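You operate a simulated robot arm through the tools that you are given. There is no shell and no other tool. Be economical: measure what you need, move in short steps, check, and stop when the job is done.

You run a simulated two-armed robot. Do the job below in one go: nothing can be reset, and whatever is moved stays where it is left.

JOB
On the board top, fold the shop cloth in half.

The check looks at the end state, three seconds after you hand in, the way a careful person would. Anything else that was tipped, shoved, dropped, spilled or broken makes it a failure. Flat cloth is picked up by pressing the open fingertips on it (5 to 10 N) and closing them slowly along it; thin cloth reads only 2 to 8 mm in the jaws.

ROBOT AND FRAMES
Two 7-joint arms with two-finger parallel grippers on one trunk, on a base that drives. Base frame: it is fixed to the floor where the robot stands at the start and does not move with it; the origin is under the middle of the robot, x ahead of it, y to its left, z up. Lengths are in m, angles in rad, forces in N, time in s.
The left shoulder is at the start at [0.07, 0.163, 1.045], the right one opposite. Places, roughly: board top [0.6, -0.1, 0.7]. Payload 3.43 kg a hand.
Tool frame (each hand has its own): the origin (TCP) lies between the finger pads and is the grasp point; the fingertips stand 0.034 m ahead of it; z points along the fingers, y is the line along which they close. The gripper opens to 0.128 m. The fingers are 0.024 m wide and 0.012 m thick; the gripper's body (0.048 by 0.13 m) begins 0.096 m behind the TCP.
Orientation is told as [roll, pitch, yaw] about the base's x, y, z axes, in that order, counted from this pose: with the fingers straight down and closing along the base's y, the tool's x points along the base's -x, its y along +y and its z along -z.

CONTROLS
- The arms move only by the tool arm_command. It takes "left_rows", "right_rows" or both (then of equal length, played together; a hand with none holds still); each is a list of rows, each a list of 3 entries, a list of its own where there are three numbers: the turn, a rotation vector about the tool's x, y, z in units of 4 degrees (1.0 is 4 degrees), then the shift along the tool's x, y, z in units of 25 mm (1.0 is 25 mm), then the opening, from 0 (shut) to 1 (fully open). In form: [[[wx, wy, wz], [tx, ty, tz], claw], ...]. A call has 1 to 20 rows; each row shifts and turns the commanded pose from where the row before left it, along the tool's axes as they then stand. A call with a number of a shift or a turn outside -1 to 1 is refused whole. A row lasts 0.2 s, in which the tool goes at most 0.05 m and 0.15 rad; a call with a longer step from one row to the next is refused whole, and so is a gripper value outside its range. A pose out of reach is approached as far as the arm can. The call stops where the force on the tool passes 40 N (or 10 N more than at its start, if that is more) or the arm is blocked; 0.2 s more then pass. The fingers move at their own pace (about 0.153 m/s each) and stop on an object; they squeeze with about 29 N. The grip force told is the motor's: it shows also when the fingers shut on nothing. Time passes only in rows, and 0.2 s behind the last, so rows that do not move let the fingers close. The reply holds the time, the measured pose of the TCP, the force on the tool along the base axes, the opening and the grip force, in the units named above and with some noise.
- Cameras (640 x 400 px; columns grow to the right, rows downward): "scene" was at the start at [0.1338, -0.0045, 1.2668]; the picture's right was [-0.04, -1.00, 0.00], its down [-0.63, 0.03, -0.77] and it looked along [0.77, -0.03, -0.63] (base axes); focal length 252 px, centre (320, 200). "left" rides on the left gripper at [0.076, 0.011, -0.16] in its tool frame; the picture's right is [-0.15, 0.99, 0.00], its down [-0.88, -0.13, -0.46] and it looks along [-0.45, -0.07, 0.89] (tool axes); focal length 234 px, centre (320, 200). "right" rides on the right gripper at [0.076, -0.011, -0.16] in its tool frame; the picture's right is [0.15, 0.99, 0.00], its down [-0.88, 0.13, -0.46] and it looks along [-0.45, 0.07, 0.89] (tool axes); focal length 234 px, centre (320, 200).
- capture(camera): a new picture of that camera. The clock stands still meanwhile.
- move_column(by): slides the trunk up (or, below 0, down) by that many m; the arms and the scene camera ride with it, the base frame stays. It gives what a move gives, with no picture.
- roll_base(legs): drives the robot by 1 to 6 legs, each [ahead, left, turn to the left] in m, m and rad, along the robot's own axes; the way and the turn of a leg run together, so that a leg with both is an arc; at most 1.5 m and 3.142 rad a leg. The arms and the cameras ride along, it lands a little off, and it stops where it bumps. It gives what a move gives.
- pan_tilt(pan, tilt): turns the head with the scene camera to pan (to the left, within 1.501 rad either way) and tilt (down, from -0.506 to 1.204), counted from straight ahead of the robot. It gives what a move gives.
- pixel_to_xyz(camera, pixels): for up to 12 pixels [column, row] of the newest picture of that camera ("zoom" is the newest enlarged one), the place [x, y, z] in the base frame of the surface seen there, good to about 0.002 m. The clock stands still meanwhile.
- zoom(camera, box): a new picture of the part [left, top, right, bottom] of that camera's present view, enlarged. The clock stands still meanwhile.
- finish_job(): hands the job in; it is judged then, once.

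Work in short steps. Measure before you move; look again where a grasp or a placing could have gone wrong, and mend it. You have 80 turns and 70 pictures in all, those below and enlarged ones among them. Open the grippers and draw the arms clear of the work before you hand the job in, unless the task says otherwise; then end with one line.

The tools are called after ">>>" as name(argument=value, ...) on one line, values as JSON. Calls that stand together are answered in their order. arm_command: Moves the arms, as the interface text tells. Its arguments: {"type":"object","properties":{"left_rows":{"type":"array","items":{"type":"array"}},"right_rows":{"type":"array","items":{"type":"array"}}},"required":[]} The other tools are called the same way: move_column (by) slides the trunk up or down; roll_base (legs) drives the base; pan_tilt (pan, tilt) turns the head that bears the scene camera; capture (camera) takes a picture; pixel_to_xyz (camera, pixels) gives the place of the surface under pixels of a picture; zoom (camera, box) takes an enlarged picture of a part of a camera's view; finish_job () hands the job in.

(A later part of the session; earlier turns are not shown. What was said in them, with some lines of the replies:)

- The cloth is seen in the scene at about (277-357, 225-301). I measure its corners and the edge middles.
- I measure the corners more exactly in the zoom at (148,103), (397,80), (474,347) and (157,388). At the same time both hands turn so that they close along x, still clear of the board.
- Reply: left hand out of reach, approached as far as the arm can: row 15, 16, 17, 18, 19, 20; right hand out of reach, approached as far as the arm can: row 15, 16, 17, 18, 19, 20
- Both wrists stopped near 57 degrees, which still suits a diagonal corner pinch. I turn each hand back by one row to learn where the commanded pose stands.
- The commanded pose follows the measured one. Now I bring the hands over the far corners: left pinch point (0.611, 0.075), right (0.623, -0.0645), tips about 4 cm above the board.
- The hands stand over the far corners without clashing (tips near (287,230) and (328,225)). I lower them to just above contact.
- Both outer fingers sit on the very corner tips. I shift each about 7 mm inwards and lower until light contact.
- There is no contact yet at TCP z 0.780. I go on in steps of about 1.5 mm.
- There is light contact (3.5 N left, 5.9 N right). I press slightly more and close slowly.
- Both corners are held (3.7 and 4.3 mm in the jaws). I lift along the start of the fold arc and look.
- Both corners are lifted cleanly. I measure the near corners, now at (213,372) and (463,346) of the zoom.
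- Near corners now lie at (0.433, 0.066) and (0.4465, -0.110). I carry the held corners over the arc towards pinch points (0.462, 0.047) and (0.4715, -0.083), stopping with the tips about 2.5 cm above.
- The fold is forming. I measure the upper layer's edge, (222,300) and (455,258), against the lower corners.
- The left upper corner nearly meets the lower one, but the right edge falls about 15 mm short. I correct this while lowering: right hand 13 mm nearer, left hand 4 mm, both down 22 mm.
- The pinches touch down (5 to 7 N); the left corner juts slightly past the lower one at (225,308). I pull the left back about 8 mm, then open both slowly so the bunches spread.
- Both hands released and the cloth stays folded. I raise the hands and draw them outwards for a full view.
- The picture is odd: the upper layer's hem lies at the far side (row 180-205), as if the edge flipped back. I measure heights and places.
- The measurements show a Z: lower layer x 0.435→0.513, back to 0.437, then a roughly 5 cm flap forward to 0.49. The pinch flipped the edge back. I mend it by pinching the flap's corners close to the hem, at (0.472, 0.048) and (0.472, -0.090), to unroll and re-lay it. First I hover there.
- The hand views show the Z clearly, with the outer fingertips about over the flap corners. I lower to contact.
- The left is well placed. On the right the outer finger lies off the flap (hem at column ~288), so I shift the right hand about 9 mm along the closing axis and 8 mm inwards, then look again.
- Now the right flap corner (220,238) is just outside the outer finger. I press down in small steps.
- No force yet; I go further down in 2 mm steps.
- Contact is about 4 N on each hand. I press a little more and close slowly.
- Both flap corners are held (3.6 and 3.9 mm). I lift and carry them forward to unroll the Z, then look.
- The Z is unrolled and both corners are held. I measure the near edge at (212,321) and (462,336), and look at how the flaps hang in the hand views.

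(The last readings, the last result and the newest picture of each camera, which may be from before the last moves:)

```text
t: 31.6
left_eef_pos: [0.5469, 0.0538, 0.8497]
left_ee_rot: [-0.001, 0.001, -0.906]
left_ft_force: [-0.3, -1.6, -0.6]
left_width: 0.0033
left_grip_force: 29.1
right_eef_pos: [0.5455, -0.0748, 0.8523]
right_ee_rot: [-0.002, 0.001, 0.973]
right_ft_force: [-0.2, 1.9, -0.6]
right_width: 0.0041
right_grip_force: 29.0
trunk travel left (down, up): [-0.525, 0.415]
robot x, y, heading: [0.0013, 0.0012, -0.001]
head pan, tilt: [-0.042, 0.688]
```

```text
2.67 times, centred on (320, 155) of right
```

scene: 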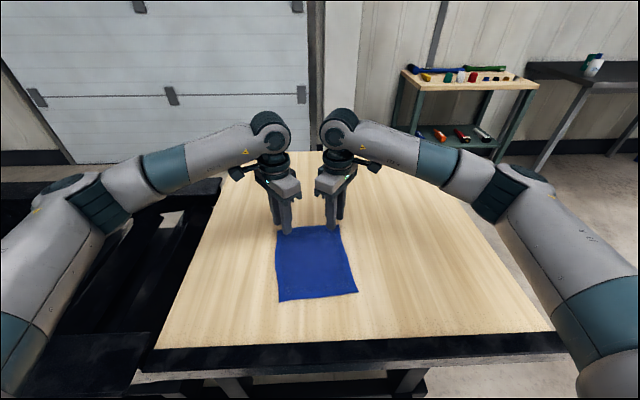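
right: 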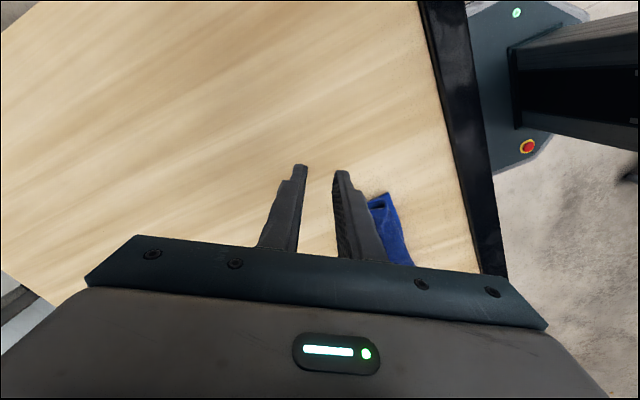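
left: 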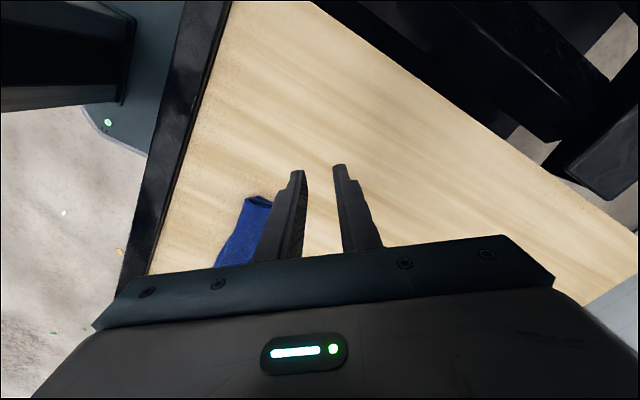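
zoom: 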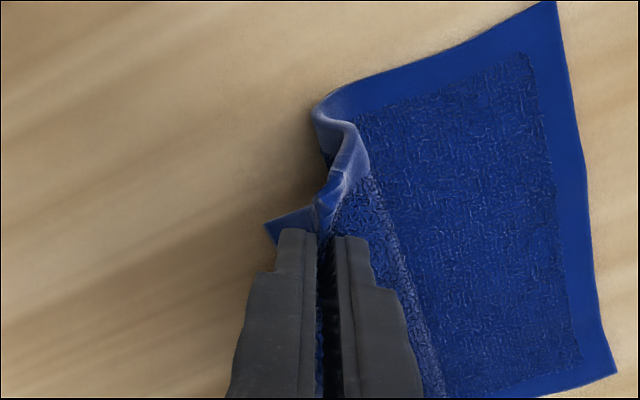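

The flaps are now short (about 1.5 to 2 cm). To lay them pointing towards the robot, I tilt both hands by up to 32 degrees (fingertips towards the robot) in the air and see whether the arms allow it.

>>> arm_command(left_rows=[[[0.788, 0.616, 0], [0, 0, 0], 0], [[0.788, 0.616, 0], [0, 0, 0], 0], [[0.788, 0.616, 0], [0, 0, 0], 0], [[0.788, 0.616, 0], [0, 0, 0], 0], [[0.788, 0.616, 0], [0, 0, 0], 0], [[0.788, 0.616, 0], [0, 0, 0], 0], [[0.788, 0.616, 0], [0, 0, 0], 0], [[0.788, 0.616, 0], [0, 0, 0], 0]], right_rows=[[[-0.827, 0.563, 0], [0, 0, 0], 0], [[-0.827, 0.563, 0], [0, 0, 0], 0], [[-0.827, 0.563, 0], [0, 0, 0], 0], [[-0.827, 0.563, 0], [0, 0, 0], 0], [[-0.827, 0.563, 0], [0, 0, 0], 0], [[-0.827, 0.563, 0], [0, 0, 0], 0], [[-0.827, 0.563, 0], [0, 0, 0], 0], [[-0.827, 0.563, 0], [0, 0, 0], 0]])

>>> capture(camera="scene")

```text
t: 33.4
left_eef_pos: [0.5477, 0.053, 0.8496]
left_ee_rot: [-0.46, 0.333, -0.984]
left_ft_force: [-0.3, -2.1, -0.3]
left_width: 0.0028
left_grip_force: 29.4
right_eef_pos: [0.5463, -0.0756, 0.852]
right_ee_rot: [0.477, 0.303, 1.048]
right_ft_force: [-0.3, 3.0, 0.0]
right_width: 0.004
right_grip_force: 28.6
trunk travel left (down, up): [-0.525, 0.415]
robot x, y, heading: [-0.0021, 0.0006, 0.001]
head pan, tilt: [-0.042, 0.688]
```

```text
41 pictures are left
```

scene: 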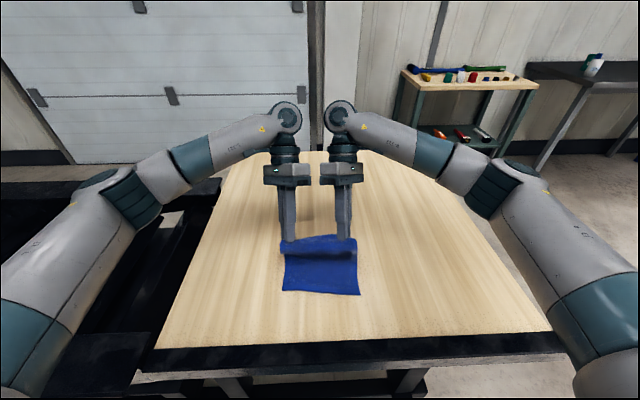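

The arms allow the tilt. I add 8 degrees more, carry the edge over to just short of the near edge with the tips about 3.5 cm above, and look.

>>> arm_command(left_rows=[[[0.788, 0.616, 0], [0, 0, 0], 0], [[0.788, 0.616, 0], [0, 0, 0], 0], [[0, 0, 0], [0.139, -0.275, 0.449], 0], [[0, 0, 0], [0.139, -0.275, 0.449], 0], [[0, 0, 0], [0.139, -0.275, 0.449], 0], [[0, 0, 0], [0.139, -0.275, 0.449], 0], [[0, 0, 0], [-0.02, 0.027, 0.476], 0], [[0, 0, 0], [-0.02, 0.027, 0.476], 0], [[0, 0, 0], [-0.02, 0.027, 0.476], 0]], right_rows=[[[-0.827, 0.563, 0], [0, 0, 0], 0], [[-0.827, 0.563, 0], [0, 0, 0], 0], [[0, 0, 0], [0.285, 0.286, 0.554], 0], [[0, 0, 0], [0.285, 0.286, 0.554], 0], [[0, 0, 0], [0.285, 0.286, 0.554], 0], [[0, 0, 0], [0.285, 0.286, 0.554], 0], [[0, 0, 0], [0.005, 0.007, 0.51], 0], [[0, 0, 0], [0.005, 0.007, 0.51], 0], [[0, 0, 0], [0.005, 0.007, 0.51], 0]])

>>> zoom(camera="scene", box=[216, 200, 416, 325])

>>> capture(camera="left")

>>> capture(camera="right")

```text
t: 35.4
left_eef_pos: [0.4744, 0.0481, 0.806]
left_ee_rot: [-0.586, 0.407, -1.031]
left_ft_force: [-0.2, -3.4, 0.6]
left_width: 0.003
left_grip_force: 29.2
right_eef_pos: [0.4548, -0.0846, 0.8047]
right_ee_rot: [0.605, 0.37, 1.088]
right_ft_force: [0.0, 3.7, -0.3]
right_width: 0.0039
right_grip_force: 29.6
trunk travel left (down, up): [-0.525, 0.415]
robot x, y, heading: [-0.0008, 0.0006, -0.001]
head pan, tilt: [-0.042, 0.688]
```

```text
3.20 times, centred on (316, 262) of scene
```

zoom: 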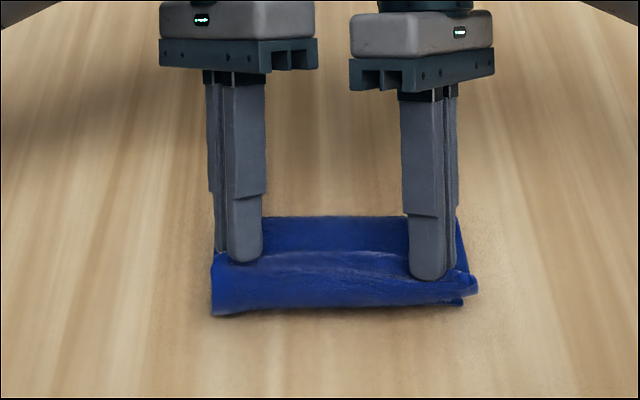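

```text
39 pictures are left
```

left: 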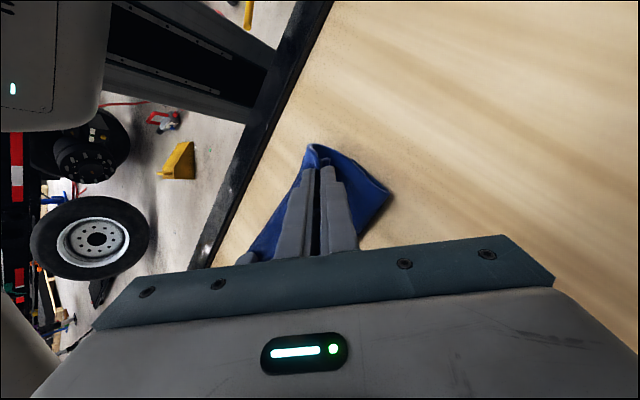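

```text
38 pictures are left
```

right: 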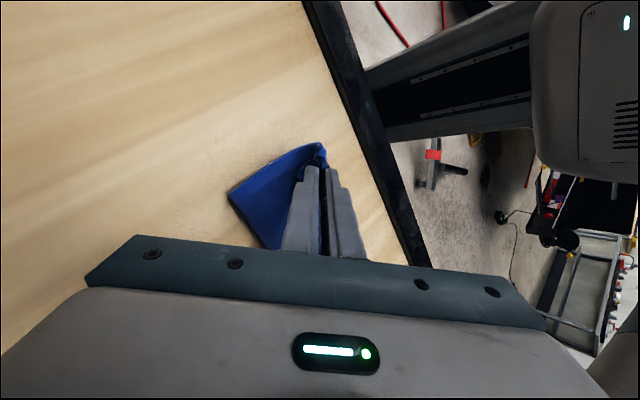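

The fingertips still force a belly on the near side (rows 255-315), so this grip would make the Z again. A better way is to lay the cloth flat again, then lift it by its middle line so that both halves hang and lay it down on one side. First I reverse the path and the tilt.

>>> arm_command(left_rows=[[[0, 0, 0], [0.02, -0.027, -0.476], 0], [[0, 0, 0], [0.02, -0.027, -0.476], 0], [[0, 0, 0], [0.02, -0.027, -0.476], 0], [[0, 0, 0], [-0.139, 0.275, -0.449], 0], [[0, 0, 0], [-0.139, 0.275, -0.449], 0], [[0, 0, 0], [-0.139, 0.275, -0.449], 0], [[0, 0, 0], [-0.139, 0.275, -0.449], 0], [[-0.788, -0.616, 0], [0, 0, 0], 0], [[-0.788, -0.616, 0], [0, 0, 0], 0], [[-0.788, -0.616, 0], [0, 0, 0], 0], [[-0.788, -0.616, 0], [0, 0, 0], 0], [[-0.788, -0.616, 0], [0, 0, 0], 0], [[-0.788, -0.616, 0], [0, 0, 0], 0], [[-0.788, -0.616, 0], [0, 0, 0], 0], [[-0.788, -0.616, 0], [0, 0, 0], 0], [[-0.788, -0.616, 0], [0, 0, 0], 0], [[-0.788, -0.616, 0], [0, 0, 0], 0]], right_rows=[[[0, 0, 0], [-0.005, -0.007, -0.51], 0], [[0, 0, 0], [-0.005, -0.007, -0.51], 0], [[0, 0, 0], [-0.005, -0.007, -0.51], 0], [[0, 0, 0], [-0.285, -0.286, -0.554], 0], [[0, 0, 0], [-0.285, -0.286, -0.554], 0], [[0, 0, 0], [-0.285, -0.286, -0.554], 0], [[0, 0, 0], [-0.285, -0.286, -0.554], 0], [[0.827, -0.563, 0], [0, 0, 0], 0], [[0.827, -0.563, 0], [0, 0, 0], 0], [[0.827, -0.563, 0], [0, 0, 0], 0], [[0.827, -0.563, 0], [0, 0, 0], 0], [[0.827, -0.563, 0], [0, 0, 0], 0], [[0.827, -0.563, 0], [0, 0, 0], 0], [[0.827, -0.563, 0], [0, 0, 0], 0], [[0.827, -0.563, 0], [0, 0, 0], 0], [[0.827, -0.563, 0], [0, 0, 0], 0], [[0.827, -0.563, 0], [0, 0, 0], 0]])

```text
t: 39.0
left_eef_pos: [0.5453, 0.0536, 0.8518]
left_ee_rot: [-0.001, -0.001, -0.905]
left_ft_force: [0.0, -1.4, 1.2]
left_width: 0.0028
left_grip_force: 28.8
right_eef_pos: [0.5443, -0.0762, 0.8508]
right_ee_rot: [-0.002, 0.0, 0.975]
right_ft_force: [0.8, 2.3, 0.3]
right_width: 0.0039
right_grip_force: 29.1
trunk travel left (down, up): [-0.525, 0.415]
robot x, y, heading: [0.0012, 0.0042, 0.001]
head pan, tilt: [-0.042, 0.688]
```

The hands are upright again. I lay the far edge out flat towards x ≈ 0.63 and look before releasing.

>>> arm_command(left_rows=[[[0, 0, 0], [-0.304, 0.379, 0.377], 0], [[0, 0, 0], [-0.304, 0.379, 0.377], 0], [[0, 0, 0], [-0.304, 0.379, 0.377], 0], [[0, 0, 0], [-0.304, 0.379, 0.377], 0], [[0, 0, 0], [-0.304, 0.379, 0.377], 0], [[0, 0, 0], [-0.304, 0.379, 0.377], 0], [[0, 0, 0], [-0.304, 0.379, 0.377], 0]], right_rows=[[[0, 0, 0], [-0.232, -0.382, 0.377], 0], [[0, 0, 0], [-0.232, -0.382, 0.377], 0], [[0, 0, 0], [-0.232, -0.382, 0.377], 0], [[0, 0, 0], [-0.232, -0.382, 0.377], 0], [[0, 0, 0], [-0.232, -0.382, 0.377], 0], [[0, 0, 0], [-0.232, -0.382, 0.377], 0], [[0, 0, 0], [-0.232, -0.382, 0.377], 0]])

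>>> zoom(camera="scene", box=[216, 190, 416, 315])

```text
t: 40.6
left_eef_pos: [0.6324, 0.051, 0.7854]
left_ee_rot: [-0.001, -0.001, -0.907]
left_ft_force: [-0.3, -4.8, 1.2]
left_width: 0.003
left_grip_force: 29.1
right_eef_pos: [0.6249, -0.0795, 0.7852]
right_ee_rot: [0.0, -0.001, 0.974]
right_ft_force: [0.8, 4.0, -0.2]
right_width: 0.0037
right_grip_force: 29.0
trunk travel left (down, up): [-0.525, 0.415]
robot x, y, heading: [-0.0006, -0.002, -0.0]
head pan, tilt: [-0.042, 0.688]
```

```text
3.20 times, centred on (316, 252) of scene
```

zoom: 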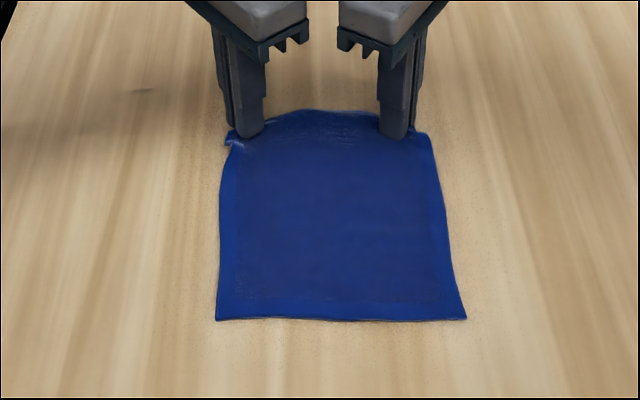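

It is flat again. I lower slightly, open slowly so the bunches spread, and raise the hands.

>>> arm_command(left_rows=[[[0, 0, 0], [0, 0, 0.16], 0], [[0, 0, 0], [0, 0, 0], 0.04], [[0, 0, 0], [0, 0, 0], 0.08], [[0, 0, 0], [0, 0, 0], 0.12], [[0, 0, 0], [0, 0, 0], 0.16], [[0, 0, 0], [0, 0, 0], 0.2], [[0, 0, 0], [0, 0, 0], 0.2], [[0, 0, 0], [0, 0, -0.3], 0.2], [[0, 0, 0], [0, 0, -0.8], 0.2], [[0, 0, 0], [0, 0, -0.8], 0.2], [[0, 0, 0], [0, 0, -0.8], 0.2], [[0, 0, 0], [0, 0, -0.8], 0.2], [[0, 0, 0], [0.7, 0, -0.5], 0.2], [[0, 0, 0], [0.7, 0, 0], 0.2], [[0, 0, 0], [0.7, 0, 0], 0.2], [[0, 0, 0], [0.7, 0, 0], 0.2], [[0, 0, 0], [0.7, 0, 0], 0.2], [[0, 0, 0], [0.7, 0, 0], 0.2]], right_rows=[[[0, 0, 0], [0, 0, 0.16], 0], [[0, 0, 0], [0, 0, 0], 0.04], [[0, 0, 0], [0, 0, 0], 0.08], [[0, 0, 0], [0, 0, 0], 0.12], [[0, 0, 0], [0, 0, 0], 0.16], [[0, 0, 0], [0, 0, 0], 0.2], [[0, 0, 0], [0, 0, 0], 0.2], [[0, 0, 0], [0, 0, -0.3], 0.2], [[0, 0, 0], [0, 0, -0.8], 0.2], [[0, 0, 0], [0, 0, -0.8], 0.2], [[0, 0, 0], [0, 0, -0.8], 0.2], [[0, 0, 0], [0, 0, -0.8], 0.2], [[0, 0, 0], [0.7, 0, -0.5], 0.2], [[0, 0, 0], [0.7, 0, 0], 0.2], [[0, 0, 0], [0.7, 0, 0], 0.2], [[0, 0, 0], [0.7, 0, 0], 0.2], [[0, 0, 0], [0.7, 0, 0], 0.2], [[0, 0, 0], [0.7, 0, 0], 0.2]])

>>> zoom(camera="scene", box=[240, 205, 400, 305])

```text
t: 44.4
left_eef_pos: [0.5661, 0.1341, 0.8813]
left_ee_rot: [0.0, -0.003, -0.905]
left_ft_force: [0.2, 0.2, 0.2]
left_width: 0.0254
left_grip_force: 0.1
right_eef_pos: [0.5657, -0.1658, 0.8813]
right_ee_rot: [-0.001, 0.0, 0.972]
right_ft_force: [0.5, 0.2, -0.2]
right_width: 0.0256
right_grip_force: 0.1
trunk travel left (down, up): [-0.525, 0.415]
robot x, y, heading: [0.0016, 0.003, 0.002]
head pan, tilt: [-0.042, 0.688]
```

```text
4.00 times, centred on (320, 255) of scene
```

zoom: 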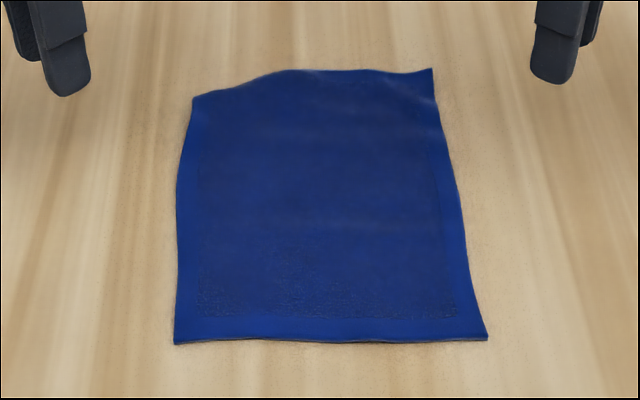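

The cloth lies nearly flat again with all four corners clear. I measure its outline: corners (195,97), (432,70), (485,338) and (176,342), and the side and edge middles.

>>> pixel_to_xyz(camera="zoom", pixels=[[197, 99], [430, 72], [483, 336], [178, 340], [181, 200], [456, 200], [280, 73], [330, 70], [330, 338], [320, 130], [325, 200], [330, 270]])

```text
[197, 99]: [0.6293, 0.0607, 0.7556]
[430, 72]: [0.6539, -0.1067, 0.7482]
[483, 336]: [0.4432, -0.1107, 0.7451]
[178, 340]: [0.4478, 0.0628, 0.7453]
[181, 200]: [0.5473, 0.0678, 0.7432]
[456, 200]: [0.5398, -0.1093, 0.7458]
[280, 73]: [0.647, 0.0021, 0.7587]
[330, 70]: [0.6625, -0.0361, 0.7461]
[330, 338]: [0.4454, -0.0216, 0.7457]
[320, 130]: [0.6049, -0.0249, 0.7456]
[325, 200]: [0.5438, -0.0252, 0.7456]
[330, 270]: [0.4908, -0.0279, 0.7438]
```

The middle line runs at y ≈ -0.0225 from x 0.445 to about 0.655. I turn both hands back to close along y, so the ridge lies along the fold line.

>>> arm_command(left_rows=[[[0, 0, -0.997], [0, 0, 0], 0.25], [[0, 0, -0.997], [0, 0, 0], 0.25], [[0, 0, -0.997], [0, 0, 0], 0.25], [[0, 0, -0.997], [0, 0, 0], 0.25], [[0, 0, -0.997], [0, 0, 0], 0.25], [[0, 0, -0.997], [0, 0, 0], 0.25], [[0, 0, -0.997], [0, 0, 0], 0.25], [[0, 0, -0.997], [0, 0, 0], 0.25], [[0, 0, -0.997], [0, 0, 0], 0.25], [[0, 0, -0.997], [0, 0, 0], 0.25], [[0, 0, -0.997], [0, 0, 0], 0.25], [[0, 0, -0.997], [0, 0, 0], 0.25], [[0, 0, -0.997], [0, 0, 0], 0.25], [[0, 0, 0], [0, 0, 0], 0.25]], right_rows=[[[0, 0, 0.9946], [0, 0, 0], 0.25], [[0, 0, 0.9946], [0, 0, 0], 0.25], [[0, 0, 0.9946], [0, 0, 0], 0.25], [[0, 0, 0.9946], [0, 0, 0], 0.25], [[0, 0, 0.9946], [0, 0, 0], 0.25], [[0, 0, 0.9946], [0, 0, 0], 0.25], [[0, 0, 0.9946], [0, 0, 0], 0.25], [[0, 0, 0.9946], [0, 0, 0], 0.25], [[0, 0, 0.9946], [0, 0, 0], 0.25], [[0, 0, 0.9946], [0, 0, 0], 0.25], [[0, 0, 0.9946], [0, 0, 0], 0.25], [[0, 0, 0.9946], [0, 0, 0], 0.25], [[0, 0, 0.9946], [0, 0, 0], 0.25], [[0, 0, 0.9946], [0, 0, 0], 0.25]])

```text
t: 47.4
left_eef_pos: [0.567, 0.136, 0.8804]
left_ee_rot: [0.0, 0.001, 0.001]
left_ft_force: [-0.2, -0.3, 0.3]
left_width: 0.0319
left_grip_force: 0.0
right_eef_pos: [0.5649, -0.1671, 0.8812]
right_ee_rot: [-0.002, 0.0, -0.002]
right_ft_force: [0.6, -0.1, -0.7]
right_width: 0.032
right_grip_force: 0.0
trunk travel left (down, up): [-0.525, 0.415]
robot x, y, heading: [0.0013, -0.0026, -0.002]
head pan, tilt: [-0.042, 0.688]
```

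Now I move left to x ≈ 0.64 and right to x ≈ 0.462 first, then both in to y ≈ -0.0225, still high up.

>>> arm_command(left_rows=[[[0, 0, 0], [-0.73, 0, 0], 0.25], [[0, 0, 0], [-0.73, 0, 0], 0.25], [[0, 0, 0], [-0.73, 0, 0], 0.25], [[0, 0, 0], [-0.73, 0, 0], 0.25], [[0, 0, 0], [0, -0.906, 0], 0.25], [[0, 0, 0], [0, -0.906, 0], 0.25], [[0, 0, 0], [0, -0.906, 0], 0.25], [[0, 0, 0], [0, -0.906, 0], 0.25], [[0, 0, 0], [0, -0.906, 0], 0.25]], right_rows=[[[0, 0, 0], [1, 0, 0], 0.25], [[0, 0, 0], [1, 0, 0], 0.25], [[0, 0, 0], [1, 0, 0], 0.25], [[0, 0, 0], [1, 0, 0], 0.25], [[0, 0, 0], [0, 0.826, 0], 0.25], [[0, 0, 0], [0, 0.826, 0], 0.25], [[0, 0, 0], [0, 0.826, 0], 0.25], [[0, 0, 0], [0, 0.826, 0], 0.25], [[0, 0, 0], [0, 0.826, 0], 0.25]])

>>> capture(camera="scene")

```text
t: 49.4
left_eef_pos: [0.6413, 0.0211, 0.8792]
left_ee_rot: [-0.001, 0.0, 0.0]
left_ft_force: [-0.2, -0.2, 0.6]
left_width: 0.032
left_grip_force: 0.1
right_eef_pos: [0.4666, -0.0639, 0.8819]
right_ee_rot: [-0.003, 0.001, 0.001]
right_ft_force: [-0.9, 1.1, 0.3]
right_width: 0.032
right_grip_force: 0.1
trunk travel left (down, up): [-0.525, 0.415]
robot x, y, heading: [-0.0015, -0.0019, 0.001]
head pan, tilt: [-0.042, 0.688]
```

```text
35 pictures are left
```

scene: 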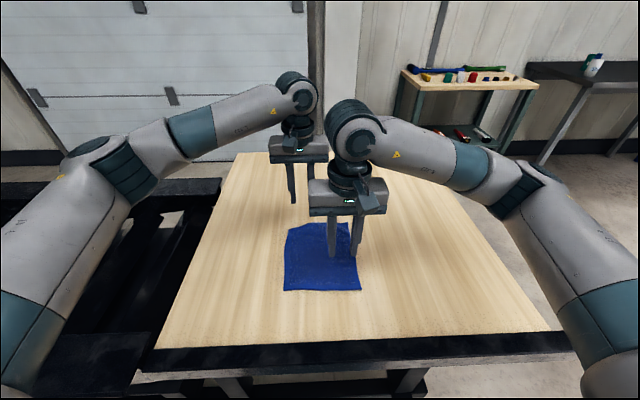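

There is plenty of room between the wrists. I finish the sideways move and lower to about 2 cm above the cloth.

>>> arm_command(left_rows=[[[0, 0, 0], [0, -0.872, 0], 0.25], [[0, 0, 0], [0, -0.872, 0], 0.25], [[0, 0, 0], [0, 0, 0.63], 0.25], [[0, 0, 0], [0, 0, 0.63], 0.25], [[0, 0, 0], [0, 0, 0.63], 0.25], [[0, 0, 0], [0, 0, 0.63], 0.25], [[0, 0, 0], [0, 0, 0.63], 0.25]], right_rows=[[[0, 0, 0], [0.09, 0.828, 0], 0.25], [[0, 0, 0], [0.09, 0.828, 0], 0.25], [[0, 0, 0], [0, 0, 0.63], 0.25], [[0, 0, 0], [0, 0, 0.63], 0.25], [[0, 0, 0], [0, 0, 0.63], 0.25], [[0, 0, 0], [0, 0, 0.63], 0.25], [[0, 0, 0], [0, 0, 0.63], 0.25]])

>>> capture(camera="left")

>>> capture(camera="right")

>>> capture(camera="scene")

```text
t: 51.0
left_eef_pos: [0.6396, -0.0224, 0.7998]
left_ee_rot: [0.002, 0.0, -0.003]
left_ft_force: [0.5, 0.0, 0.3]
left_width: 0.0322
left_grip_force: 0.3
right_eef_pos: [0.4603, -0.0221, 0.8008]
right_ee_rot: [-0.002, 0.001, 0.001]
right_ft_force: [0.5, -0.4, 0.2]
right_width: 0.0322
right_grip_force: 0.1
trunk travel left (down, up): [-0.525, 0.415]
robot x, y, heading: [-0.0041, 0.0013, 0.001]
head pan, tilt: [-0.042, 0.688]
```

```text
34 pictures are left
```

left: 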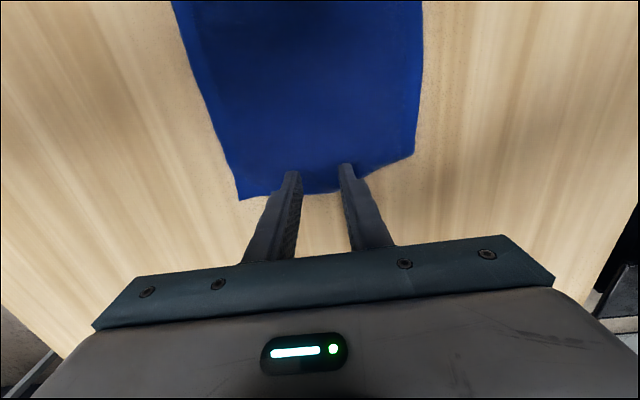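

```text
33 pictures are left
```

right: 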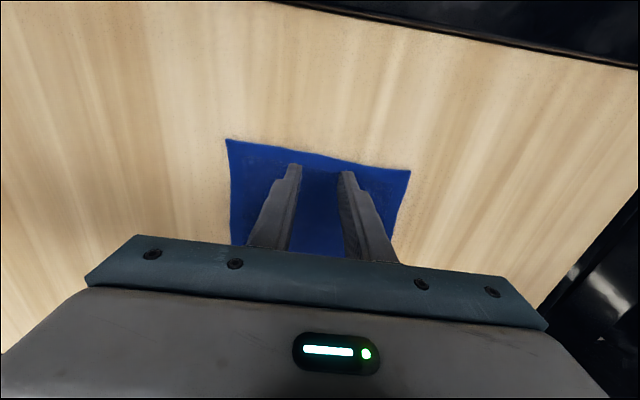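

```text
32 pictures are left
```

scene: 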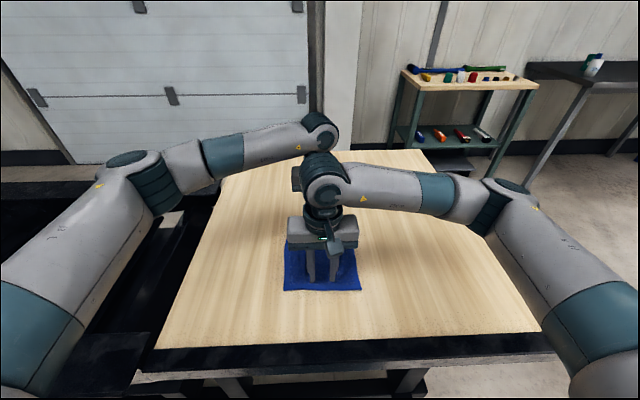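

Both hands are centred on the cloth (left view: cloth columns 240-413, fingers at 292/347; right view: 228-410). I shift the left hand 4 mm in from the far edge and lower both to contact.

>>> arm_command(left_rows=[[[0, 0, 0], [0.16, 0, 0.25], 0.25], [[0, 0, 0], [0, 0, 0.25], 0.25], [[0, 0, 0], [0, 0, 0.25], 0.25], [[0, 0, 0], [0, 0, 0.08], 0.25], [[0, 0, 0], [0, 0, 0.06], 0.25], [[0, 0, 0], [0, 0, 0], 0.25]], right_rows=[[[0, 0, 0], [0, 0, 0.25], 0.25], [[0, 0, 0], [0, 0, 0.25], 0.25], [[0, 0, 0], [0, 0, 0.25], 0.25], [[0, 0, 0], [0, 0, 0.08], 0.25], [[0, 0, 0], [0, 0, 0.06], 0.25], [[0, 0, 0], [0, 0, 0], 0.25]])

```text
t: 52.4
left_eef_pos: [0.6367, -0.0229, 0.7789]
left_ee_rot: [0.001, 0.0, -0.001]
left_ft_force: [-0.6, -0.4, 2.1]
left_width: 0.0322
left_grip_force: 0.4
right_eef_pos: [0.461, -0.023, 0.78]
right_ee_rot: [0.0, 0.001, 0.001]
right_ft_force: [0.3, 0.4, 0.2]
right_width: 0.0319
right_grip_force: 0.0
trunk travel left (down, up): [-0.525, 0.415]
robot x, y, heading: [-0.0009, -0.0013, 0.004]
head pan, tilt: [-0.042, 0.688]
```

The left hand just touches, the right not yet. I go a little deeper with both.

>>> arm_command(left_rows=[[[0, 0, 0], [0, 0, 0.07], 0.25], [[0, 0, 0], [0, 0, 0], 0.25]], right_rows=[[[0, 0, 0], [0, 0, 0.14], 0.25], [[0, 0, 0], [0, 0, 0], 0.25]])

```text
t: 53.0
left_eef_pos: [0.6351, -0.0227, 0.7781]
left_ee_rot: [0.0, -0.003, -0.002]
left_ft_force: [0.3, 0.7, 5.4]
left_width: 0.032
left_grip_force: 0.1
right_eef_pos: [0.4616, -0.0232, 0.7775]
right_ee_rot: [-0.001, -0.001, 0.001]
right_ft_force: [1.8, 0.4, 6.1]
right_width: 0.0322
right_grip_force: 0.0
trunk travel left (down, up): [-0.525, 0.415]
robot x, y, heading: [-0.0023, -0.003, -0.006]
head pan, tilt: [-0.042, 0.688]
```

Both press with 5 to 6 N. I close slowly.

>>> arm_command(left_rows=[[[0, 0, 0], [0, 0, 0.03], 0.25], [[0, 0, 0], [0, 0, 0], 0.22], [[0, 0, 0], [0, 0, 0], 0.19], [[0, 0, 0], [0, 0, 0], 0.16], [[0, 0, 0], [0, 0, 0], 0.13], [[0, 0, 0], [0, 0, 0], 0.1], [[0, 0, 0], [0, 0, 0], 0.07], [[0, 0, 0], [0, 0, 0], 0.04], [[0, 0, 0], [0, 0, 0], 0.01], [[0, 0, 0], [0, 0, 0], 0], [[0, 0, 0], [0, 0, 0], 0], [[0, 0, 0], [0, 0, 0], 0]], right_rows=[[[0, 0, 0], [0, 0, 0.03], 0.25], [[0, 0, 0], [0, 0, 0], 0.22], [[0, 0, 0], [0, 0, 0], 0.19], [[0, 0, 0], [0, 0, 0], 0.16], [[0, 0, 0], [0, 0, 0], 0.13], [[0, 0, 0], [0, 0, 0], 0.1], [[0, 0, 0], [0, 0, 0], 0.07], [[0, 0, 0], [0, 0, 0], 0.04], [[0, 0, 0], [0, 0, 0], 0.01], [[0, 0, 0], [0, 0, 0], 0], [[0, 0, 0], [0, 0, 0], 0], [[0, 0, 0], [0, 0, 0], 0]])

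>>> capture(camera="left")

>>> capture(camera="right")

```text
t: 55.6
left_eef_pos: [0.6355, -0.0225, 0.7778]
left_ee_rot: [-0.001, -0.001, -0.001]
left_ft_force: [-1.7, 0.2, 7.5]
left_width: 0.0044
left_grip_force: 28.6
right_eef_pos: [0.4611, -0.0216, 0.7774]
right_ee_rot: [0.0, -0.002, 0.0]
right_ft_force: [1.1, -0.1, 6.1]
right_width: 0.004
right_grip_force: 29.1
trunk travel left (down, up): [-0.525, 0.415]
robot x, y, heading: [-0.0008, 0.0022, 0.005]
head pan, tilt: [-0.042, 0.688]
```

```text
31 pictures are left
```

left: 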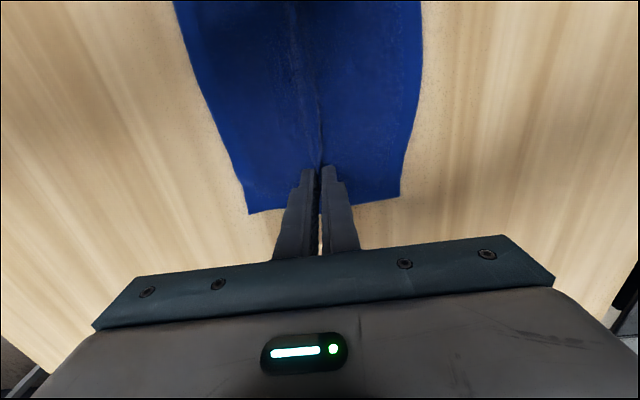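

```text
30 pictures are left
```

right: 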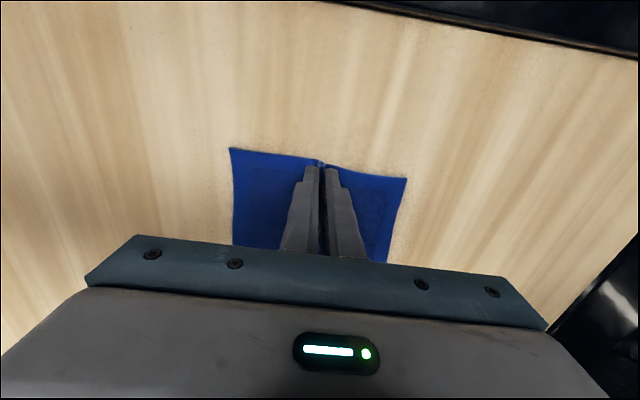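

An ideal ridge has formed along the middle line, held at both ends. I lift 9 cm so both halves hang.

>>> arm_command(left_rows=[[[0, 0, 0], [0, 0, -0.36], 0], [[0, 0, 0], [0, 0, -0.36], 0], [[0, 0, 0], [0, 0, -0.36], 0], [[0, 0, 0], [0, 0, -0.36], 0], [[0, 0, 0], [0, 0, -0.36], 0], [[0, 0, 0], [0, 0, -0.36], 0], [[0, 0, 0], [0, 0, -0.36], 0], [[0, 0, 0], [0, 0, -0.36], 0], [[0, 0, 0], [0, 0, -0.36], 0], [[0, 0, 0], [0, 0, -0.36], 0], [[0, 0, 0], [0, 0, 0], 0], [[0, 0, 0], [0, 0, 0], 0]], right_rows=[[[0, 0, 0], [0, 0, -0.36], 0], [[0, 0, 0], [0, 0, -0.36], 0], [[0, 0, 0], [0, 0, -0.36], 0], [[0, 0, 0], [0, 0, -0.36], 0], [[0, 0, 0], [0, 0, -0.36], 0], [[0, 0, 0], [0, 0, -0.36], 0], [[0, 0, 0], [0, 0, -0.36], 0], [[0, 0, 0], [0, 0, -0.36], 0], [[0, 0, 0], [0, 0, -0.36], 0], [[0, 0, 0], [0, 0, -0.36], 0], [[0, 0, 0], [0, 0, 0], 0], [[0, 0, 0], [0, 0, 0], 0]])

>>> zoom(camera="scene", box=[216, 190, 416, 315])

>>> capture(camera="right")

>>> capture(camera="left")

```text
t: 58.2
left_eef_pos: [0.6359, -0.0241, 0.8667]
left_ee_rot: [-0.001, 0.0, -0.001]
left_ft_force: [0.2, -0.5, 0.2]
left_width: 0.0046
left_grip_force: 28.9
right_eef_pos: [0.4607, -0.0215, 0.8661]
right_ee_rot: [-0.003, 0.0, 0.001]
right_ft_force: [0.9, -0.2, 0.6]
right_width: 0.0037
right_grip_force: 29.1
trunk travel left (down, up): [-0.525, 0.415]
robot x, y, heading: [-0.0003, 0.0048, -0.002]
head pan, tilt: [-0.042, 0.688]
```

```text
3.20 times, centred on (316, 252) of scene
```

zoom: 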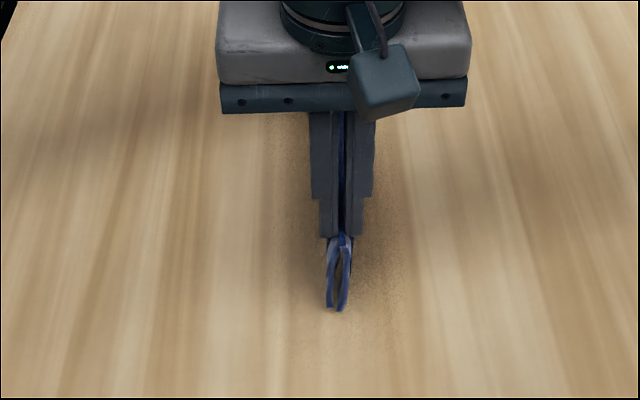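

```text
28 pictures are left
```

right: 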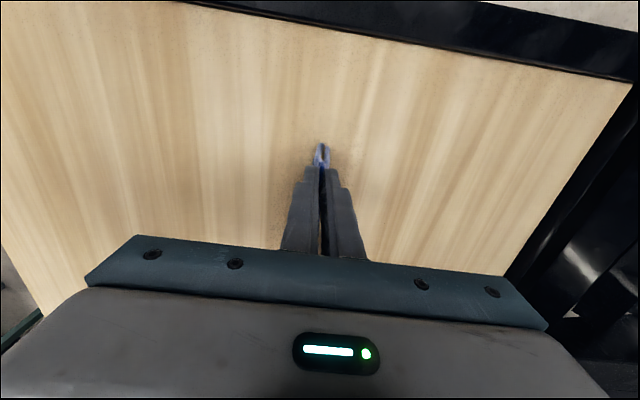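

```text
27 pictures are left
```

left: 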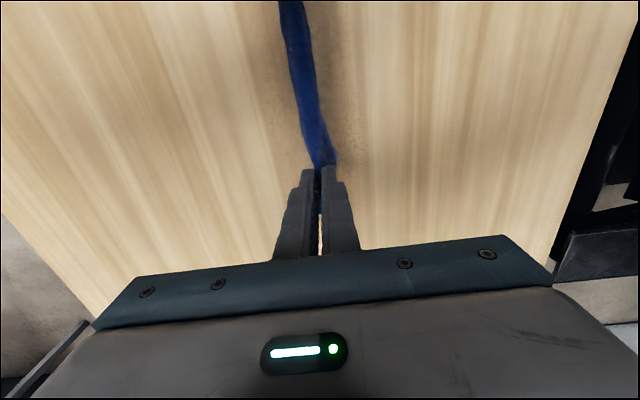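

The cloth hangs neatly as two equal halves. I tilt both hands 32 degrees (bodies towards +y) so the halves lead towards -y for laying down.

>>> arm_command(left_rows=[[[1, 0, 0], [0, 0, 0], 0], [[1, 0, 0], [0, 0, 0], 0], [[1, 0, 0], [0, 0, 0], 0], [[1, 0, 0], [0, 0, 0], 0], [[1, 0, 0], [0, 0, 0], 0], [[1, 0, 0], [0, 0, 0], 0], [[1, 0, 0], [0, 0, 0], 0], [[1, 0, 0], [0, 0, 0], 0]], right_rows=[[[1, 0, 0], [0, 0, 0], 0], [[1, 0, 0], [0, 0, 0], 0], [[1, 0, 0], [0, 0, 0], 0], [[1, 0, 0], [0, 0, 0], 0], [[1, 0, 0], [0, 0, 0], 0], [[1, 0, 0], [0, 0, 0], 0], [[1, 0, 0], [0, 0, 0], 0], [[1, 0, 0], [0, 0, 0], 0]])

>>> capture(camera="scene")

```text
t: 60.0
left_eef_pos: [0.636, -0.0206, 0.8664]
left_ee_rot: [-0.559, -0.001, 0.0]
left_ft_force: [-0.1, -0.7, -0.2]
left_width: 0.0042
left_grip_force: 29.0
right_eef_pos: [0.4622, -0.0218, 0.8657]
right_ee_rot: [-0.561, 0.0, -0.001]
right_ft_force: [1.3, 0.7, -0.3]
right_width: 0.0036
right_grip_force: 28.8
trunk travel left (down, up): [-0.525, 0.415]
robot x, y, heading: [-0.0011, -0.0025, -0.0]
head pan, tilt: [-0.042, 0.688]
```

```text
26 pictures are left
```

scene: 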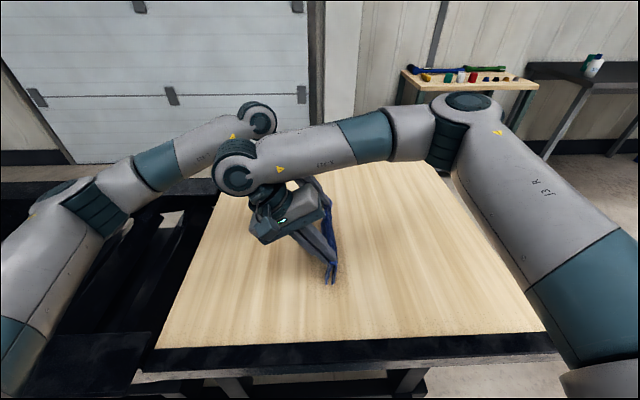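

The tilt works well, and the halves hang towards the robot's right. I add 12 degrees more, then lower along an arc to +y so the hems trail, stopping with the tips about 2 cm up.

>>> arm_command(left_rows=[[[1, 0, 0], [0, 0, 0], 0], [[1, 0, 0], [0, 0, 0], 0], [[1, 0, 0], [0, 0, 0], 0], [[0, 0, 0], [0, 0.417, 0.431], 0], [[0, 0, 0], [0, 0.307, -0.157], 0], [[0, 0, 0], [0, 0.307, -0.157], 0], [[0, 0, 0], [0, 0.307, -0.157], 0], [[0, 0, 0], [0, 0.307, -0.157], 0], [[0, 0, 0], [0, 0.467, -0.035], 0], [[0, 0, 0], [0, 0.467, -0.035], 0], [[0, 0, 0], [0, 0.381, 0.049], 0], [[0, 0, 0], [0, 0.381, 0.049], 0], [[0, 0, 0], [0, 0.323, 0.105], 0], [[0, 0, 0], [0, 0.323, 0.105], 0]], right_rows=[[[1, 0, 0], [0, 0, 0], 0], [[1, 0, 0], [0, 0, 0], 0], [[1, 0, 0], [0, 0, 0], 0], [[0, 0, 0], [0, 0.417, 0.431], 0], [[0, 0, 0], [0, 0.307, -0.157], 0], [[0, 0, 0], [0, 0.307, -0.157], 0], [[0, 0, 0], [0, 0.307, -0.157], 0], [[0, 0, 0], [0, 0.307, -0.157], 0], [[0, 0, 0], [0, 0.467, -0.035], 0], [[0, 0, 0], [0, 0.467, -0.035], 0], [[0, 0, 0], [0, 0.381, 0.049], 0], [[0, 0, 0], [0, 0.381, 0.049], 0], [[0, 0, 0], [0, 0.323, 0.105], 0], [[0, 0, 0], [0, 0.323, 0.105], 0]])

>>> zoom(camera="scene", box=[200, 180, 424, 320])

```text
t: 63.0
left_eef_pos: [0.6355, 0.0496, 0.796]
left_ee_rot: [-0.769, 0.0, -0.003]
left_ft_force: [-0.1, 0.1, -0.6]
left_width: 0.0042
left_grip_force: 29.1
right_eef_pos: [0.4607, 0.0482, 0.7953]
right_ee_rot: [-0.77, 0.003, 0.001]
right_ft_force: [0.7, 1.2, -0.1]
right_width: 0.0036
right_grip_force: 29.4
trunk travel left (down, up): [-0.525, 0.415]
robot x, y, heading: [0.0027, -0.0013, -0.002]
head pan, tilt: [-0.042, 0.688]
```

```text
2.86 times, centred on (312, 250) of scene
```

zoom: 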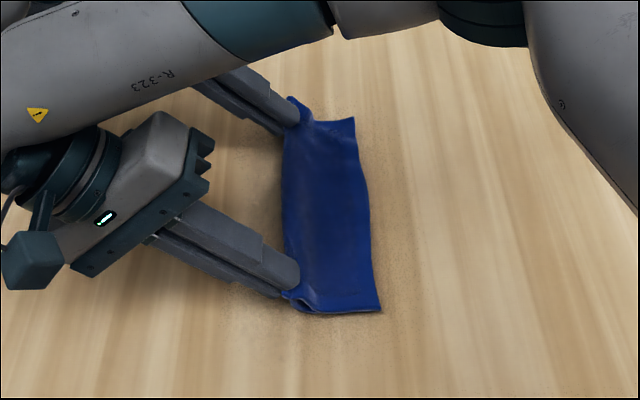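

The two layers lie together neatly. I lower the last centimetre, open slightly, and draw the fingers straight back along their own axis.

>>> arm_command(left_rows=[[[0, 0, 0], [0, 0.226, 0.06], 0], [[0, 0, 0], [0, 0.226, 0.06], 0], [[0, 0, 0], [0, 0, 0], 0], [[0, 0, 0], [0, 0, 0], 0.04], [[0, 0, 0], [0, 0, 0], 0.07], [[0, 0, 0], [0, 0, 0], 0.1], [[0, 0, 0], [0, 0, 0], 0.1]], right_rows=[[[0, 0, 0], [0, 0.226, 0.06], 0], [[0, 0, 0], [0, 0.226, 0.06], 0], [[0, 0, 0], [0, 0, 0], 0], [[0, 0, 0], [0, 0, 0], 0.04], [[0, 0, 0], [0, 0, 0], 0.07], [[0, 0, 0], [0, 0, 0], 0.1], [[0, 0, 0], [0, 0, 0], 0.1]])

>>> zoom(camera="scene", box=[240, 205, 400, 305])

```text
t: 64.6
left_eef_pos: [0.6367, 0.0551, 0.7866]
left_ee_rot: [-0.768, 0.0, -0.002]
left_ft_force: [0.1, 1.0, -1.0]
left_width: 0.0127
left_grip_force: 0.0
right_eef_pos: [0.4598, 0.0547, 0.7853]
right_ee_rot: [-0.769, 0.002, 0.0]
right_ft_force: [0.0, 0.6, 0.0]
right_width: 0.0127
right_grip_force: 0.0
trunk travel left (down, up): [-0.525, 0.415]
robot x, y, heading: [0.002, -0.0011, 0.004]
head pan, tilt: [-0.042, 0.688]
```

```text
4.00 times, centred on (320, 255) of scene
```

zoom: 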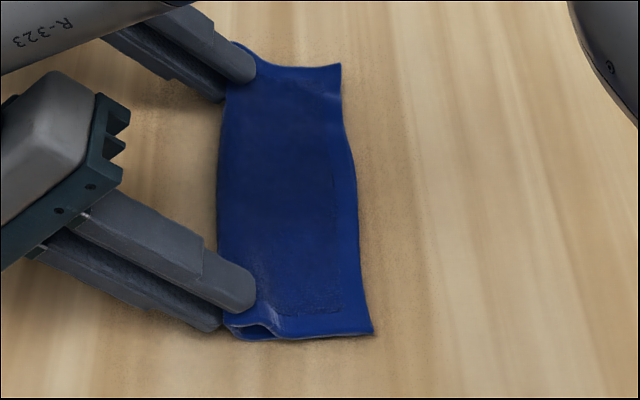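

The jaws are open (12.7 mm) and the cloth lies folded. I draw both hands back along the tool axis (up and to +y).

>>> arm_command(left_rows=[[[0, 0, 0], [0, 0, -0.4], 0.1], [[0, 0, 0], [0, 0, -0.4], 0.1], [[0, 0, 0], [0, 0, -0.5], 0.1], [[0, 0, 0], [0, 0, -0.8], 0.1], [[0, 0, 0], [0, 0, -0.8], 0.1], [[0, 0, 0], [0, 0, -0.8], 0.1]], right_rows=[[[0, 0, 0], [0, 0, -0.4], 0.1], [[0, 0, 0], [0, 0, -0.4], 0.1], [[0, 0, 0], [0, 0, -0.5], 0.1], [[0, 0, 0], [0, 0, -0.8], 0.1], [[0, 0, 0], [0, 0, -0.8], 0.1], [[0, 0, 0], [0, 0, -0.8], 0.1]])

>>> zoom(camera="scene", box=[240, 205, 400, 305])

>>> capture(camera="scene")

```text
t: 66.0
left_eef_pos: [0.6361, 0.1203, 0.8537]
left_ee_rot: [-0.769, -0.001, -0.001]
left_ft_force: [-0.4, 0.4, 1.1]
left_width: 0.013
left_grip_force: 0.1
right_eef_pos: [0.4607, 0.1173, 0.8521]
right_ee_rot: [-0.769, -0.001, 0.0]
right_ft_force: [0.4, -0.3, -0.2]
right_width: 0.0129
right_grip_force: 0.1
trunk travel left (down, up): [-0.525, 0.415]
robot x, y, heading: [0.0002, -0.0017, -0.003]
head pan, tilt: [-0.042, 0.688]
```

```text
4.00 times, centred on (320, 255) of scene
```

zoom: 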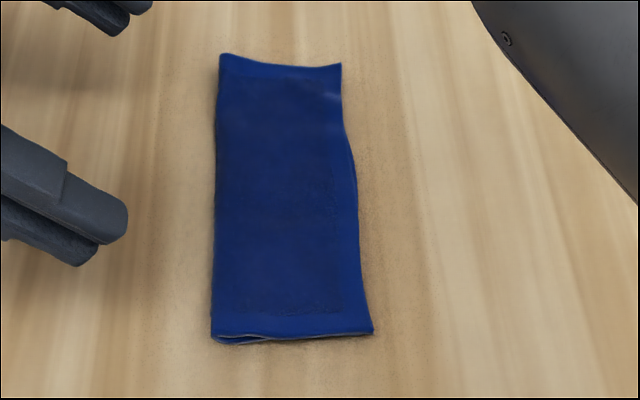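

```text
22 pictures are left
```

scene: 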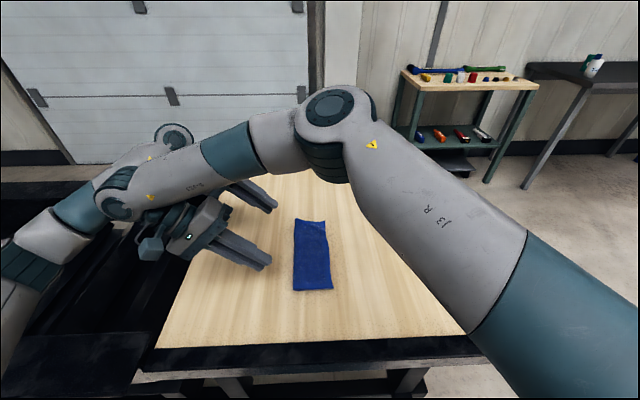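

A clean half fold. I raise both hands straight up, untilt them and draw them to their own sides.

>>> arm_command(left_rows=[[[0, 0, 0], [0, -0.556, -0.575], 0.1], [[0, 0, 0], [0, -0.556, -0.575], 0.1], [[0, 0, 0], [0, -0.556, -0.575], 0.1], [[0, 0, 0], [0, -0.556, -0.575], 0.1], [[0, 0, 0], [0, -0.556, -0.575], 0.1], [[-1, 0, 0], [0, 0, 0], 0.1], [[-1, 0, 0], [0, 0, 0], 0.1], [[-1, 0, 0], [0, 0, 0], 0.1], [[-1, 0, 0], [0, 0, 0], 0.1], [[-1, 0, 0], [0, 0, 0], 0.1], [[-1, 0, 0], [0, 0, 0], 0.1], [[-1, 0, 0], [0, 0, 0], 0.1], [[-1, 0, 0], [0, 0, 0], 0.1], [[-1, 0, 0], [0, 0, 0], 0.1], [[-1, 0, 0], [0, 0, 0], 0.1], [[-1, 0, 0], [0, 0, 0], 0.1]], right_rows=[[[0, 0, 0], [0, -0.556, -0.575], 0.1], [[0, 0, 0], [0, -0.556, -0.575], 0.1], [[0, 0, 0], [0, -0.556, -0.575], 0.1], [[0, 0, 0], [0, -0.556, -0.575], 0.1], [[0, 0, 0], [0, -0.556, -0.575], 0.1], [[-1, 0, 0], [0, 0, 0], 0.1], [[-1, 0, 0], [0, 0, 0], 0.1], [[-1, 0, 0], [0, 0, 0], 0.1], [[-1, 0, 0], [0, 0, 0], 0.1], [[-1, 0, 0], [0, 0, 0], 0.1], [[-1, 0, 0], [0, 0, 0], 0.1], [[-1, 0, 0], [0, 0, 0], 0.1], [[-1, 0, 0], [0, 0, 0], 0.1], [[-1, 0, 0], [0, 0, 0], 0.1], [[-1, 0, 0], [0, 0, 0], 0.1], [[-1, 0, 0], [0, 0, 0], 0.1]])

>>> arm_command(left_rows=[[[0, 0, 0], [0, 0.5, 0], 1], [[0, 0, 0], [0, 0.5, 0], 1], [[0, 0, 0], [0, 0.5, 0], 1], [[0, 0, 0], [0, 0.5, 0], 1], [[0, 0, 0], [0, 0.5, 0], 1], [[0, 0, 0], [0, 0.5, 0], 1], [[0, 0, 0], [0, 0.5, 0], 1], [[0, 0, 0], [0, 0.5, 0], 1], [[0, 0, 0], [0, 0, 0], 1], [[0, 0, 0], [0, 0, 0], 1], [[0, 0, 0], [0, 0, 0], 1], [[0, 0, 0], [0, 0, 0], 1], [[0, 0, 0], [0, 0, 0], 1], [[0, 0, 0], [0, 0, 0], 1], [[0, 0, 0], [0, 0, 0], 1], [[0, 0, 0], [0, 0, 0], 1]], right_rows=[[[0, 0, 0], [0, -0.95, 0], 1], [[0, 0, 0], [0, -0.95, 0], 1], [[0, 0, 0], [0, -0.95, 0], 1], [[0, 0, 0], [0, -0.95, 0], 1], [[0, 0, 0], [0, -0.95, 0], 1], [[0, 0, 0], [0, -0.95, 0], 1], [[0, 0, 0], [0, -0.95, 0], 1], [[0, 0, 0], [0, -0.95, 0], 1], [[0, 0, 0], [0, -0.95, 0], 1], [[0, 0, 0], [0, -0.95, 0], 1], [[0, 0, 0], [0, -0.95, 0], 1], [[0, 0, 0], [0, -0.95, 0], 1], [[0, 0, 0], [0, -0.95, 0], 1], [[0, 0, 0], [0, -0.95, 0], 1], [[0, 0, 0], [0, -0.95, 0], 1], [[0, 0, 0], [0, -0.95, 0], 1]])

>>> capture(camera="scene")

>>> zoom(camera="scene", box=[240, 205, 400, 305])

>>> pixel_to_xyz(camera="zoom", pixels=[[223, 58], [338, 68], [370, 331], [215, 335], [220, 190], [285, 190], [352, 190], [250, 335], [280, 100], [290, 300]])

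```text
t: 69.4
left_eef_pos: [0.6369, 0.1177, 0.954]
left_ee_rot: [0.002, -0.001, -0.001]
left_ft_force: [-0.2, 0.5, 0.8]
left_width: 0.0129
left_grip_force: 0.1
right_eef_pos: [0.4605, 0.1181, 0.9522]
right_ee_rot: [0.002, -0.001, 0.001]
right_ft_force: [0.7, -0.1, -0.1]
right_width: 0.013
right_grip_force: 0.0
trunk travel left (down, up): [-0.525, 0.415]
robot x, y, heading: [0.0012, -0.0024, -0.002]
head pan, tilt: [-0.042, 0.688]
```

```text
t: 72.8
left_eef_pos: [0.6365, 0.2197, 0.9552]
left_ee_rot: [0.001, 0.001, -0.001]
left_ft_force: [-0.6, -0.4, -0.7]
left_width: 0.1281
left_grip_force: 0.0
right_eef_pos: [0.4613, -0.2632, 0.9526]
right_ee_rot: [0.001, 0.0, 0.0]
right_ft_force: [-0.5, -1.0, 0.2]
right_width: 0.1281
right_grip_force: 0.0
trunk travel left (down, up): [-0.525, 0.415]
robot x, y, heading: [-0.0037, 0.0003, -0.001]
head pan, tilt: [-0.042, 0.688]
```

```text
21 pictures are left
```

scene: 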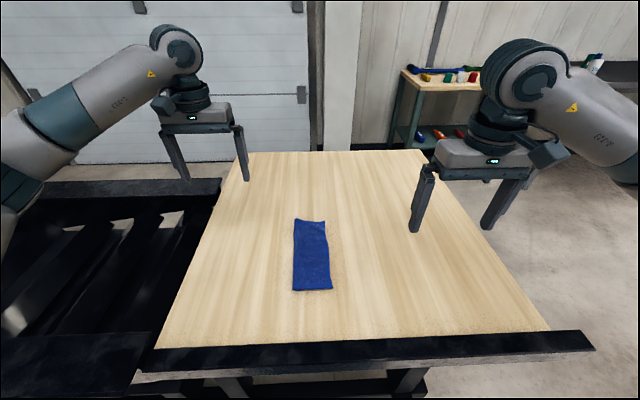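

```text
4.00 times, centred on (320, 255) of scene
```

zoom: 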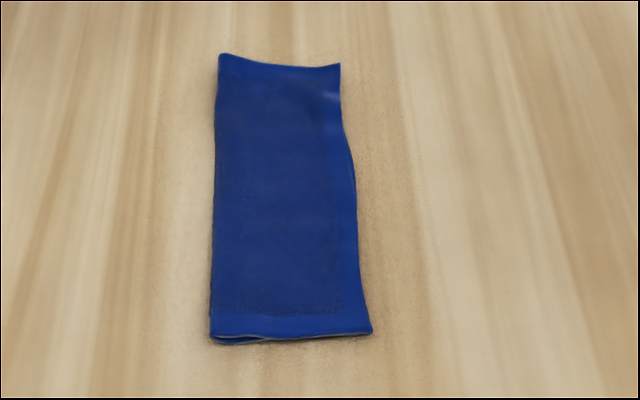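

```text
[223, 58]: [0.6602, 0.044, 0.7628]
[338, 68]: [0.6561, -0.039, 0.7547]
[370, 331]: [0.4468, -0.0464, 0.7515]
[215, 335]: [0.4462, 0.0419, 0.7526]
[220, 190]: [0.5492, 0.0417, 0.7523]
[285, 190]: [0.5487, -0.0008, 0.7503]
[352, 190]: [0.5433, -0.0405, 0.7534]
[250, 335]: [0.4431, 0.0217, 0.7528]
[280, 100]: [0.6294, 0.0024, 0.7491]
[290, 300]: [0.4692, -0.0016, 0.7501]
```

The folded cloth measures about 0.21 by 0.086 m (it was 0.175 m wide). The edges are aligned, it lies flat, and the arms are clear with the grippers open, so I hand in.

>>> finish_job()

```text
The job is handed in.
```

The shop cloth is folded in half along its length on the board top, with its edges aligned; the grippers are open and both arms are drawn clear.
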